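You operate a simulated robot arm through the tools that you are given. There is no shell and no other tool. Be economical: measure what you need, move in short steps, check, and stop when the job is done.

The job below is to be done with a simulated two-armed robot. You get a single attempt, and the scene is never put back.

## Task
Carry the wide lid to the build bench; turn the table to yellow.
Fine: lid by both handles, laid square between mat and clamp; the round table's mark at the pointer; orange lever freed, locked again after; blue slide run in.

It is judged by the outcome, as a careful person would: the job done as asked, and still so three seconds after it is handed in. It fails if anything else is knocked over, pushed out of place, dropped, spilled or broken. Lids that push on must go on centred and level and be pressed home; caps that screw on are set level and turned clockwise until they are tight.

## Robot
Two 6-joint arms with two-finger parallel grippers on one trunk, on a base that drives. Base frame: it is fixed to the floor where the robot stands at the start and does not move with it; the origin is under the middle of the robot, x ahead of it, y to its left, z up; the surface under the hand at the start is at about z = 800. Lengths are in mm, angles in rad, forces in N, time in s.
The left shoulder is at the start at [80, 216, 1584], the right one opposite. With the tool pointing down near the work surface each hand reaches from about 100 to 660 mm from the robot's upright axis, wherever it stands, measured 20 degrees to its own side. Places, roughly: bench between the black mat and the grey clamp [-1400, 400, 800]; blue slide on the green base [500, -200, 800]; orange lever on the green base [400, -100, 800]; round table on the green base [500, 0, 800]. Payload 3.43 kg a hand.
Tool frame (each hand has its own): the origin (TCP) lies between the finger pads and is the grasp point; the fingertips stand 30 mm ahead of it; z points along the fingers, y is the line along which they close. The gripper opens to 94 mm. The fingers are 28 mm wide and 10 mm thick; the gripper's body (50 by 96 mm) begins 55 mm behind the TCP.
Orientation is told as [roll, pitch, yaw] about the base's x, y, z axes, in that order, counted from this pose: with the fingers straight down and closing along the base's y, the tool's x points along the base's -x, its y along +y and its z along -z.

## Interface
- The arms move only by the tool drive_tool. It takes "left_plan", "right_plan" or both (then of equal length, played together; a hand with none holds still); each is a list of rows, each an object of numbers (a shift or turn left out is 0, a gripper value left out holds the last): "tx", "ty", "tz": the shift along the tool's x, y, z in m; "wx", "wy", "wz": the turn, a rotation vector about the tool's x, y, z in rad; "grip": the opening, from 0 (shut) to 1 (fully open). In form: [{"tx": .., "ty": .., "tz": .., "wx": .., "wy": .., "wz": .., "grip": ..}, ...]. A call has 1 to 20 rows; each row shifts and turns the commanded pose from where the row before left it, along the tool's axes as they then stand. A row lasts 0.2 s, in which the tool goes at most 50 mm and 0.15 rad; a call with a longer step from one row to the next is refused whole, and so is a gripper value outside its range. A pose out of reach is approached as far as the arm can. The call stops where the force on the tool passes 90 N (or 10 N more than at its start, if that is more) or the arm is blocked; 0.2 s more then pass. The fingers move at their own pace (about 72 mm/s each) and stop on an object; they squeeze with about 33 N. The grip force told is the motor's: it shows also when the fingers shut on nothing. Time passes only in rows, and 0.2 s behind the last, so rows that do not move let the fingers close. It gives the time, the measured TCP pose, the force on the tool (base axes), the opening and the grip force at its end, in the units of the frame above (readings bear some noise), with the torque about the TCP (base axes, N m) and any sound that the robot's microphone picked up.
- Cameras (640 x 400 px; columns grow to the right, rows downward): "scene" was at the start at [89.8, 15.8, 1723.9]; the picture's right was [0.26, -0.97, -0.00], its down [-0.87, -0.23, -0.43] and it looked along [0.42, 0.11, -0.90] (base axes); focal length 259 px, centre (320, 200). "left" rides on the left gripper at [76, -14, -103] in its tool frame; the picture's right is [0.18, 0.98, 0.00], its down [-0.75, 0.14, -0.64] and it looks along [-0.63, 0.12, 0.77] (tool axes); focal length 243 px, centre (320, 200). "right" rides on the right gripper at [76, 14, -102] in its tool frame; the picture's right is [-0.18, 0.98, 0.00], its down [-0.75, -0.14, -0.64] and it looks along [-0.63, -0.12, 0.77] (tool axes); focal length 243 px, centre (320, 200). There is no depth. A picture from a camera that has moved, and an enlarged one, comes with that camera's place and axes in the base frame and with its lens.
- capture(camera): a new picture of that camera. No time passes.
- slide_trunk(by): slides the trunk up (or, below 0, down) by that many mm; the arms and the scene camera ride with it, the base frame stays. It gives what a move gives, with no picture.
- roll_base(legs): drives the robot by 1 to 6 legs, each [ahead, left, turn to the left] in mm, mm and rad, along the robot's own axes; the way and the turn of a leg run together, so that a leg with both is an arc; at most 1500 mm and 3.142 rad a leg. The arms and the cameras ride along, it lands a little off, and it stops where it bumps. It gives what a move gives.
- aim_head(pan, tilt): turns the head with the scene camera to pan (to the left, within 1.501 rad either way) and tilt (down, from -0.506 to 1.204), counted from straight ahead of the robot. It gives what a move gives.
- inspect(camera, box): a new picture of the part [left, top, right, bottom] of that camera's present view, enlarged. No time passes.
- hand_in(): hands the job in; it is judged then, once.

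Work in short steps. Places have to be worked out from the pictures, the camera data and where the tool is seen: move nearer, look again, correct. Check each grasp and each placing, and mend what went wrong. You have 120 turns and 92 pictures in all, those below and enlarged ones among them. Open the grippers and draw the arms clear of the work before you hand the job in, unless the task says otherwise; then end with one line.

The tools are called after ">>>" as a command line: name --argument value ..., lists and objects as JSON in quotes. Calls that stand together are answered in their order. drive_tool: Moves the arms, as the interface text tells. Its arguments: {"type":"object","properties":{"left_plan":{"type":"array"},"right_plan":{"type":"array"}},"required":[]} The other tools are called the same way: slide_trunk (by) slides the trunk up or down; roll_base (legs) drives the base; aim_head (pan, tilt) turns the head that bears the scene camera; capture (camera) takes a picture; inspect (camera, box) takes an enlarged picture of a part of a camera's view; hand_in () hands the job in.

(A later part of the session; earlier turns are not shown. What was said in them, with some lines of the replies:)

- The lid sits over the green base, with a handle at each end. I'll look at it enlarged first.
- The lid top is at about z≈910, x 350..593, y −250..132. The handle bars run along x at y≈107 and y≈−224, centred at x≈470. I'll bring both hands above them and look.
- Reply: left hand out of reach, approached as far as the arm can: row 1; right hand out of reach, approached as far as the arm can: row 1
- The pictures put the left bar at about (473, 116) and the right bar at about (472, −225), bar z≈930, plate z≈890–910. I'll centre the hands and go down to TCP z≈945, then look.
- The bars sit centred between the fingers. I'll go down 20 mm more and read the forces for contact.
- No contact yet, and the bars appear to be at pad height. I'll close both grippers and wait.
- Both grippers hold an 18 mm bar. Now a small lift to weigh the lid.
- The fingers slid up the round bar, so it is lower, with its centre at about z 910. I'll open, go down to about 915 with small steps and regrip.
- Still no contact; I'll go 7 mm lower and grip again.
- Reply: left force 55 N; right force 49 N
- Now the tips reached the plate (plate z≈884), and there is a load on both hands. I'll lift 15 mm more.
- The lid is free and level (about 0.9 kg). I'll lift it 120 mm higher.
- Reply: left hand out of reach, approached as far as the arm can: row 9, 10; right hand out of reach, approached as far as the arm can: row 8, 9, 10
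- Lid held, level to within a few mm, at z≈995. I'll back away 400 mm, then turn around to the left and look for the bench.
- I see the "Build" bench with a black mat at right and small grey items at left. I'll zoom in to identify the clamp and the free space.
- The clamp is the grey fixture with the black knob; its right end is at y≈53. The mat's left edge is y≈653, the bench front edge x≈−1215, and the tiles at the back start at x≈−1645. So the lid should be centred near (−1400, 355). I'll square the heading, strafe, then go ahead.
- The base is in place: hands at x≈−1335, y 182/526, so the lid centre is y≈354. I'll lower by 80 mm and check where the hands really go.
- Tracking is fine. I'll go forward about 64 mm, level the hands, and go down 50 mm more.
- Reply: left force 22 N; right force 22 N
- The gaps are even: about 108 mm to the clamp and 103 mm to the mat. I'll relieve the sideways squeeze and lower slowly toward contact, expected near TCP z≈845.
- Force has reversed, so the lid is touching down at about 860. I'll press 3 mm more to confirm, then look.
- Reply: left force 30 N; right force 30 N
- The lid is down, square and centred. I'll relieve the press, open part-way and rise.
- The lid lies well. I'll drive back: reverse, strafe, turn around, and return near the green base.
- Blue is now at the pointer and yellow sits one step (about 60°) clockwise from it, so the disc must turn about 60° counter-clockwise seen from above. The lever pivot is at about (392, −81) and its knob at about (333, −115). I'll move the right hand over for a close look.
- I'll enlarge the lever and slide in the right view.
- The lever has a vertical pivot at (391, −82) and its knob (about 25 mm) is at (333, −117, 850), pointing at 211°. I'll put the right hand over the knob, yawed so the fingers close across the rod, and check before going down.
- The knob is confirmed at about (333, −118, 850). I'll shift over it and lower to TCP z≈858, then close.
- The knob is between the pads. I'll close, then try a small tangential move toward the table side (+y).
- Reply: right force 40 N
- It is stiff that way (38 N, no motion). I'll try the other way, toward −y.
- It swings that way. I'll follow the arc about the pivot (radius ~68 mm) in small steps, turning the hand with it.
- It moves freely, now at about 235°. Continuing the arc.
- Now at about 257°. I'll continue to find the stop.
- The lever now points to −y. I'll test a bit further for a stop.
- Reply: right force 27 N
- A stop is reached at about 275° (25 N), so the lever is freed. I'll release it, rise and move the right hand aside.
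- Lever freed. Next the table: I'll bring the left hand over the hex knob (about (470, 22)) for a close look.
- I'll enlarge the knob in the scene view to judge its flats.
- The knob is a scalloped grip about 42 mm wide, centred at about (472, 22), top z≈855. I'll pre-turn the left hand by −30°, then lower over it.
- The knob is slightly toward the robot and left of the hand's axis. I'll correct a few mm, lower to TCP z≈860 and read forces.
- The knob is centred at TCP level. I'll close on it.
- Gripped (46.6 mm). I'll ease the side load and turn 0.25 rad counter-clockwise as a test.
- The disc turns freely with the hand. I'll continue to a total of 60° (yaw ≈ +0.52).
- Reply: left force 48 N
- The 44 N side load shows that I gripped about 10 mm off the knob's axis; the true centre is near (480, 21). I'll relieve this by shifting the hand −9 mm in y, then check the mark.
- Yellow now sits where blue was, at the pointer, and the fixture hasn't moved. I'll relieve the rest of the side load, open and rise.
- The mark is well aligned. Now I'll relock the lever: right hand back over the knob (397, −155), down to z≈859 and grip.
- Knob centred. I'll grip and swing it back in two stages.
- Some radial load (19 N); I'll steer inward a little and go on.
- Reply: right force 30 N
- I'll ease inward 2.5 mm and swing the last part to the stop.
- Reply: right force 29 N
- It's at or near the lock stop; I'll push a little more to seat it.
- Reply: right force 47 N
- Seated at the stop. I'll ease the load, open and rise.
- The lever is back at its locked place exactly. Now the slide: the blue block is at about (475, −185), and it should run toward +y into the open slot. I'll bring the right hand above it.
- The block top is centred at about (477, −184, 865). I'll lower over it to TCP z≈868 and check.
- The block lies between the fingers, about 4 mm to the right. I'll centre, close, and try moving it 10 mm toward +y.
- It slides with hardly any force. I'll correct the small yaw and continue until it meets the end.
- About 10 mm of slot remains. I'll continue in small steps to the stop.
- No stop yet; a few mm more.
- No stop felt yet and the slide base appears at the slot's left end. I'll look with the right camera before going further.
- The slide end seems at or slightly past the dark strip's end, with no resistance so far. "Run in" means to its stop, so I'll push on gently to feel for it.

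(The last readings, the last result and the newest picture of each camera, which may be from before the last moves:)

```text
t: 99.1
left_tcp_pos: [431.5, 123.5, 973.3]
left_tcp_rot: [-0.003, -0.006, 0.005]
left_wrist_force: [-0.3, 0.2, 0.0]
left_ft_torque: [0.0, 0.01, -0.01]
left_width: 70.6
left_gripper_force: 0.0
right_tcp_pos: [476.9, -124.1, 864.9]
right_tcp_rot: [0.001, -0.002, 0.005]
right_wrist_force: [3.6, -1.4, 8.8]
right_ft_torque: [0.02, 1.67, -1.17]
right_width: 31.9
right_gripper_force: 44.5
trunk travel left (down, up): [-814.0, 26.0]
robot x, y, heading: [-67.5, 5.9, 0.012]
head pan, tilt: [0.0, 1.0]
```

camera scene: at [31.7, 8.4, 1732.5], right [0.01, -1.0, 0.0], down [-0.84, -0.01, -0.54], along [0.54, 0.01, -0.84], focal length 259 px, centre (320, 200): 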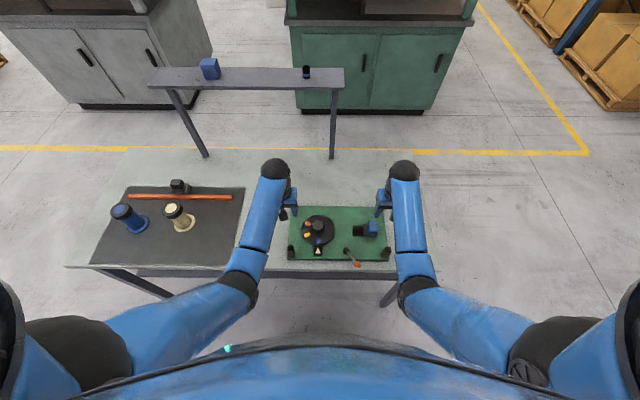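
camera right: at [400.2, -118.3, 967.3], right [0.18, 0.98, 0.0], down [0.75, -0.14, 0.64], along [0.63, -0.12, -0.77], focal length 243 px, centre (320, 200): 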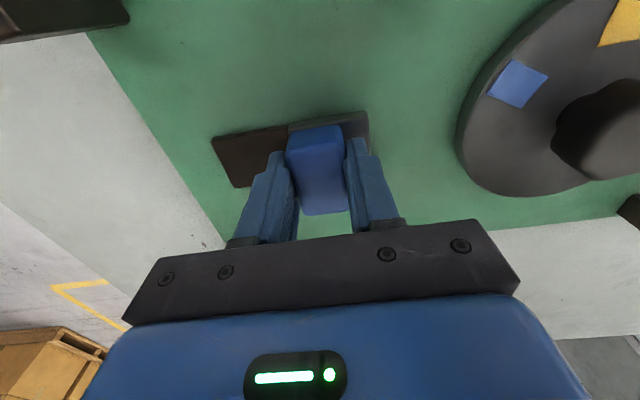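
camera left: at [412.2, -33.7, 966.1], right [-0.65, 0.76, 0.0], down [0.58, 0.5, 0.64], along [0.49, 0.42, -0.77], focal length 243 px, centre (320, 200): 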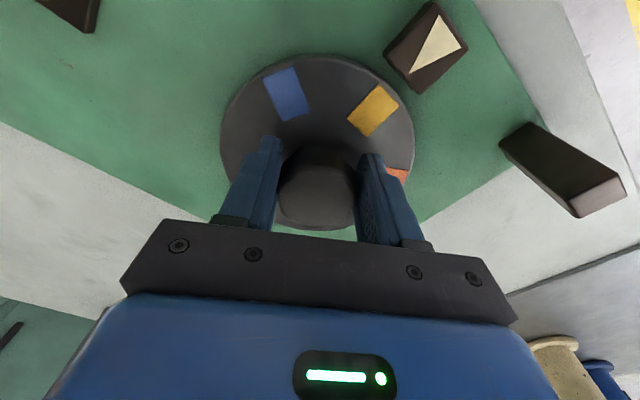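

Slight vertical load appears (9 N) but still no clear stop; a few mm more.

>>> drive_tool --right_plan '[{"ty": 0.002}, {"ty": 0.002}, {}]'

>>> capture --camera "right"

>>> inspect --camera "left" --box '[0, 0, 240, 150]'

```text
t: 99.9
left_tcp_pos: [431.1, 124.3, 972.4]
left_tcp_rot: [-0.002, -0.006, 0.003]
left_wrist_force: [1.2, 0.3, 0.7]
left_ft_torque: [0.01, 0.03, 0.0]
left_width: 70.6
left_gripper_force: 0.0
right_tcp_pos: [477.4, -120.1, 865.8]
right_tcp_rot: [-0.001, -0.003, 0.003]
right_wrist_force: [5.2, -0.4, 10.1]
right_ft_torque: [0.17, 1.28, -1.0]
right_width: 32.1
right_gripper_force: 45.4
trunk travel left (down, up): [-814.0, 26.0]
robot x, y, heading: [-68.5, 7.5, 0.01]
head pan, tilt: [0.0, 1.0]
```

```text
31 pictures are left
camera right: at [400.0, -105.9, 967.1], right [0.18, 0.98, 0.0], down [0.75, -0.14, 0.64], along [0.63, -0.12, -0.77], focal length 243 px, centre (320, 200)
```

right: 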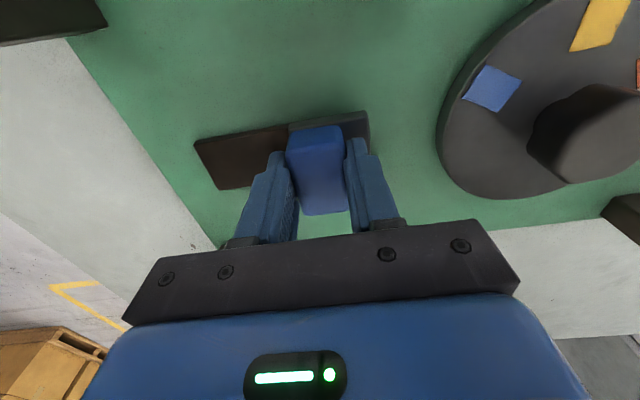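

```text
2.67 times, centred on (120, 75) of left
camera zoom: at [354.9, 109.8, 1075.7], right [-0.19, 0.98, 0.0], down [0.75, 0.14, 0.65], along [0.64, 0.12, -0.76], focal length 647 px, centre (853, 533)
```

zoom: 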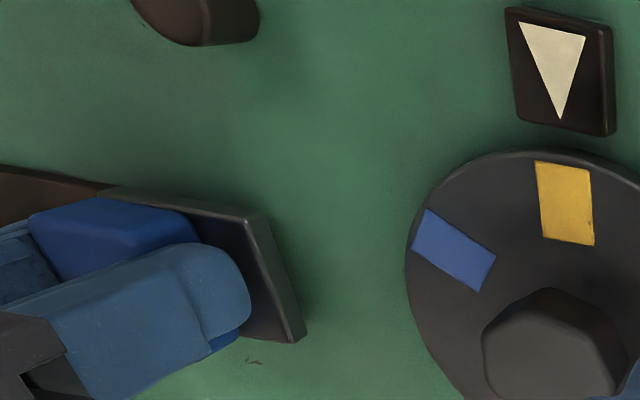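

The slide has travelled 64 mm, beyond the strip's end, with almost no drag. I need to know if it's really guided: a 3 mm lift test will show by force whether it's held down.

>>> drive_tool --right_plan '[{"tz": -0.0015}, {"tz": -0.0015}, {}]'

>>> inspect --camera "left" --box '[0, 20, 160, 140]'

```text
t: 100.7
left_tcp_pos: [434.0, 123.0, 970.8]
left_tcp_rot: [-0.003, -0.004, 0.002]
left_wrist_force: [-0.2, -0.2, -0.7]
left_ft_torque: [0.04, -0.01, -0.01]
left_width: 70.5
left_gripper_force: 0.0
right_tcp_pos: [477.4, -121.2, 866.1]
right_tcp_rot: [0.0, 0.003, 0.004]
right_wrist_force: [1.7, 0.9, -17.9]
right_ft_torque: [-0.01, -1.41, -1.12]
right_width: 31.6
right_gripper_force: 45.7
trunk travel left (down, up): [-814.0, 26.0]
robot x, y, heading: [-64.4, 5.9, 0.015]
head pan, tilt: [0.0, 1.0]
```

```text
3.33 times, centred on (80, 80) of left
camera zoom: at [356.9, 109.6, 1074.5], right [-0.19, 0.98, 0.0], down [0.75, 0.14, 0.64], along [0.63, 0.12, -0.76], focal length 809 px, centre (1120, 600)
```

zoom: 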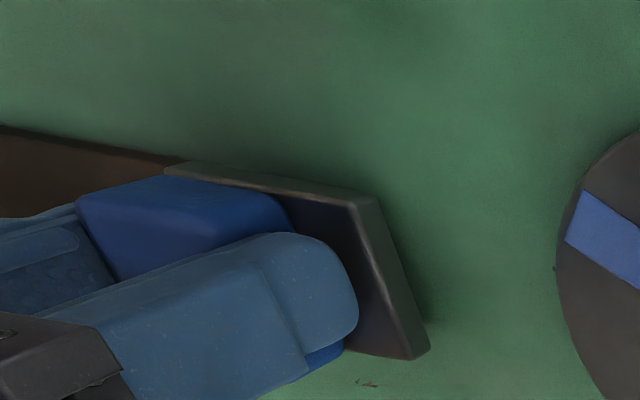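

The slide is held down, so it is a guided slide whose stop lies further in. I'll undo the lift and go on in small steps.

>>> drive_tool --right_plan '[{"tz": 0.002}, {"ty": 0.003}, {"ty": 0.003}, {"ty": 0.002}, {}]'

```text
t: 101.9
left_tcp_pos: [431.9, 123.6, 973.2]
left_tcp_rot: [-0.002, -0.005, 0.003]
left_wrist_force: [-0.4, 0.5, -0.2]
left_ft_torque: [0.02, 0.02, -0.02]
left_width: 70.4
left_gripper_force: 0.1
right_tcp_pos: [477.6, -112.6, 865.4]
right_tcp_rot: [-0.001, -0.001, 0.005]
right_wrist_force: [0.6, -1.6, -1.1]
right_ft_torque: [0.09, 1.44, -1.01]
right_width: 31.9
right_gripper_force: 44.6
trunk travel left (down, up): [-814.0, 26.0]
robot x, y, heading: [-63.8, 5.8, 0.012]
head pan, tilt: [0.0, 1.0]
```

Still free (−1.6 N). I'll continue.

>>> drive_tool --right_plan '[{"ty": 0.003}, {"ty": 0.003}, {"ty": 0.002}, {}]'

```text
t: 102.9
left_tcp_pos: [431.7, 123.8, 973.0]
left_tcp_rot: [-0.002, -0.004, 0.003]
left_wrist_force: [-0.4, -0.1, -0.1]
left_ft_torque: [0.01, -0.01, -0.03]
left_width: 70.2
left_gripper_force: 0.2
right_tcp_pos: [477.3, -103.1, 865.9]
right_tcp_rot: [0.001, -0.001, 0.004]
right_wrist_force: [0.7, -0.8, -0.2]
right_ft_torque: [0.08, 1.08, -0.97]
right_width: 31.9
right_gripper_force: 45.2
trunk travel left (down, up): [-814.0, 26.0]
robot x, y, heading: [-66.8, 8.5, 0.014]
head pan, tilt: [0.0, 1.0]
```

Travel is now 81 mm with no stop. I'll look at the clearance to the disc before going further.

>>> inspect --camera "scene" --box '[275, 190, 405, 275]'

>>> inspect --camera "left" --box '[0, 0, 240, 150]'

```text
4.71 times, centred on (340, 232) of scene
camera zoom: at [36.1, 8.2, 1732.2], right [0.01, -1.0, 0.0], down [-0.84, -0.01, -0.54], along [0.54, 0.01, -0.84], focal length 1219 px, centre (226, 47)
```

zoom: 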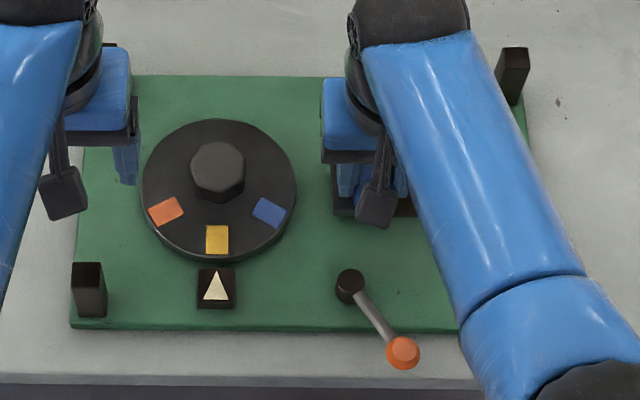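

```text
2.67 times, centred on (120, 75) of left
camera zoom: at [355.4, 109.6, 1075.4], right [-0.19, 0.98, 0.0], down [0.75, 0.14, 0.65], along [0.63, 0.12, -0.76], focal length 647 px, centre (853, 533)
```

zoom: 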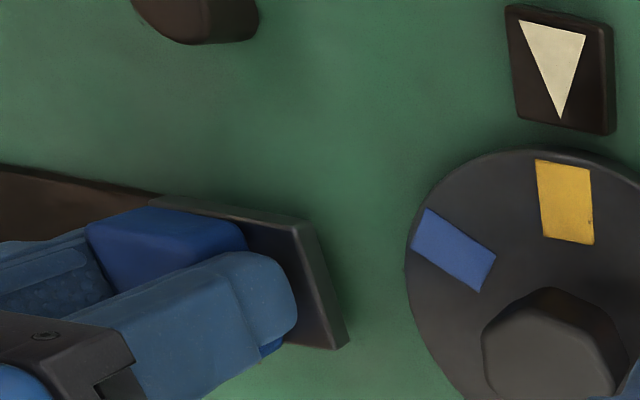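

There's still 30 mm of clearance to the disc. I'll continue carefully.

>>> drive_tool --right_plan '[{"ty": 0.003}, {"ty": 0.003}, {"ty": 0.002}, {}]'

```text
t: 103.9
left_tcp_pos: [432.9, 120.9, 972.5]
left_tcp_rot: [0.001, -0.005, 0.001]
left_wrist_force: [-0.8, 0.2, -0.6]
left_ft_torque: [0.0, 0.02, 0.0]
left_width: 70.5
left_gripper_force: 0.1
right_tcp_pos: [477.9, -101.1, 864.9]
right_tcp_rot: [0.0, -0.002, 0.003]
right_wrist_force: [3.8, -22.1, 2.8]
right_ft_torque: [-0.84, 0.21, -0.17]
right_width: 31.7
right_gripper_force: 45.0
trunk travel left (down, up): [-814.0, 26.0]
robot x, y, heading: [-67.5, 3.2, 0.014]
head pan, tilt: [0.0, 1.0]
```

A firm stop at last: 22 N at y≈−101. I'll seat it 2 mm more, ease, release and rise.

>>> drive_tool --right_plan '[{"ty": 0.002}, {}, {"ty": -0.003}, {"grip": 0.55}, {}, {}, {"tz": -0.02}, {"tz": -0.03}, {"tz": -0.03}, {"tz": -0.02}, {}]'

>>> drive_tool --right_plan '[{"ty": -0.04}, {"ty": -0.04}, {"ty": -0.03}, {}]'

>>> inspect --camera "scene" --box '[275, 190, 405, 275]'

```text
t: 106.3
left_tcp_pos: [431.8, 124.2, 972.4]
left_tcp_rot: [0.0, -0.007, 0.003]
left_wrist_force: [0.4, 0.2, -0.1]
left_ft_torque: [0.0, 0.03, 0.02]
left_width: 70.6
left_gripper_force: 0.1
right_tcp_pos: [477.1, -99.2, 967.0]
right_tcp_rot: [0.001, -0.001, 0.005]
right_wrist_force: [-0.2, 0.7, -0.3]
right_ft_torque: [0.01, 0.01, 0.02]
right_width: 51.8
right_gripper_force: 0.0
trunk travel left (down, up): [-814.0, 26.0]
robot x, y, heading: [-65.6, 6.5, 0.012]
head pan, tilt: [0.0, 1.0]
```

```text
t: 107.3
left_tcp_pos: [430.9, 124.1, 972.0]
left_tcp_rot: [-0.002, -0.003, 0.004]
left_wrist_force: [0.1, -0.1, 0.1]
left_ft_torque: [-0.03, 0.01, 0.0]
left_width: 70.4
left_gripper_force: 0.0
right_tcp_pos: [478.3, -209.2, 963.8]
right_tcp_rot: [-0.001, -0.001, 0.005]
right_wrist_force: [1.0, 0.1, 0.3]
right_ft_torque: [-0.02, -0.02, 0.03]
right_width: 51.9
right_gripper_force: 0.0
trunk travel left (down, up): [-814.0, 26.0]
robot x, y, heading: [-61.9, 3.7, 0.012]
head pan, tilt: [0.0, 1.0]
```

```text
4.71 times, centred on (340, 232) of scene
camera zoom: at [35.6, 9.0, 1732.2], right [0.01, -1.0, 0.0], down [-0.84, -0.01, -0.54], along [0.54, 0.01, -0.84], focal length 1219 px, centre (226, 47)
```

zoom: 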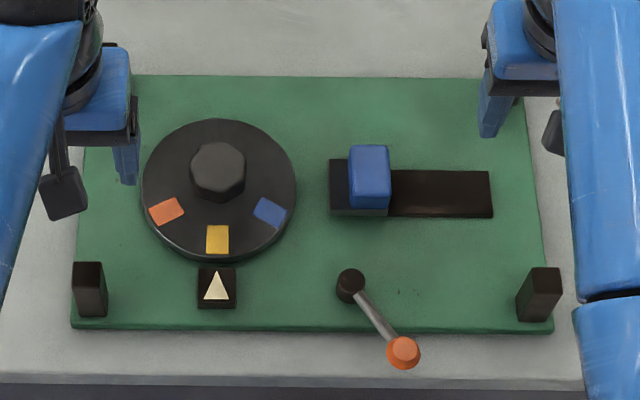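

Everything reads right: yellow is at the pointer, the lever is locked, the slide is in at its stop. I'll open the grippers fully and back the robot clear, with a last look.

>>> drive_tool --left_plan '[{"grip": 1, "tz": -0.02}, {}, {}]' --right_plan '[{"grip": 1, "tz": -0.02}, {}, {}]'

>>> roll_base --legs '[[-300, 0, 0]]'

>>> capture --camera "scene"

```text
t: 108.1
left_tcp_pos: [431.6, 126.1, 992.8]
left_tcp_rot: [-0.002, -0.005, 0.006]
left_wrist_force: [0.3, -0.2, -0.3]
left_ft_torque: [-0.02, -0.02, 0.01]
left_width: 94.1
left_gripper_force: 0.0
right_tcp_pos: [478.8, -208.5, 985.1]
right_tcp_rot: [0.0, -0.002, 0.005]
right_wrist_force: [-0.2, -0.4, 0.2]
right_ft_torque: [0.05, -0.01, 0.01]
right_width: 94.3
right_gripper_force: 0.0
trunk travel left (down, up): [-814.0, 26.0]
robot x, y, heading: [-64.8, 4.8, 0.017]
head pan, tilt: [0.0, 1.0]
```

```text
t: 110.2
left_tcp_pos: [136.7, 120.6, 992.5]
left_tcp_rot: [-0.003, -0.003, 0.002]
left_wrist_force: [-0.4, -0.5, 0.1]
left_ft_torque: [-0.01, 0.01, 0.0]
left_width: 93.8
left_gripper_force: 0.1
right_tcp_pos: [182.5, -212.4, 983.9]
right_tcp_rot: [0.001, 0.002, 0.002]
right_wrist_force: [0.5, -0.7, -0.7]
right_ft_torque: [0.0, 0.06, 0.02]
right_width: 93.9
right_gripper_force: 0.0
trunk travel left (down, up): [-814.0, 26.0]
robot x, y, heading: [-364.0, 2.9, 0.015]
head pan, tilt: [0.0, 1.0]
```

```text
25 pictures are left
camera scene: at [-258.0, 4.5, 1731.9], right [0.01, -1.0, 0.0], down [-0.84, -0.01, -0.54], along [0.54, 0.01, -0.84], focal length 259 px, centre (320, 200)
```

scene: 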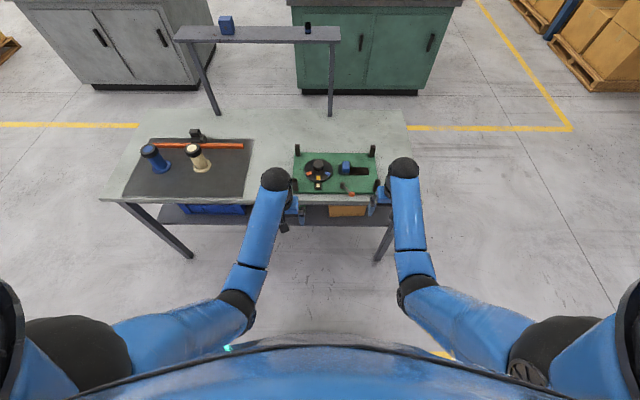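

All is in place, nothing else was disturbed, and the arms are clear, so I hand in.

>>> hand_in

```text
The job is handed in.
```

The lid, carried by both handles, now lies square on the build bench between mat and clamp; the round table's yellow mark is at the pointer, the orange lever was freed and is locked again, and the blue slide is run in to its stop.
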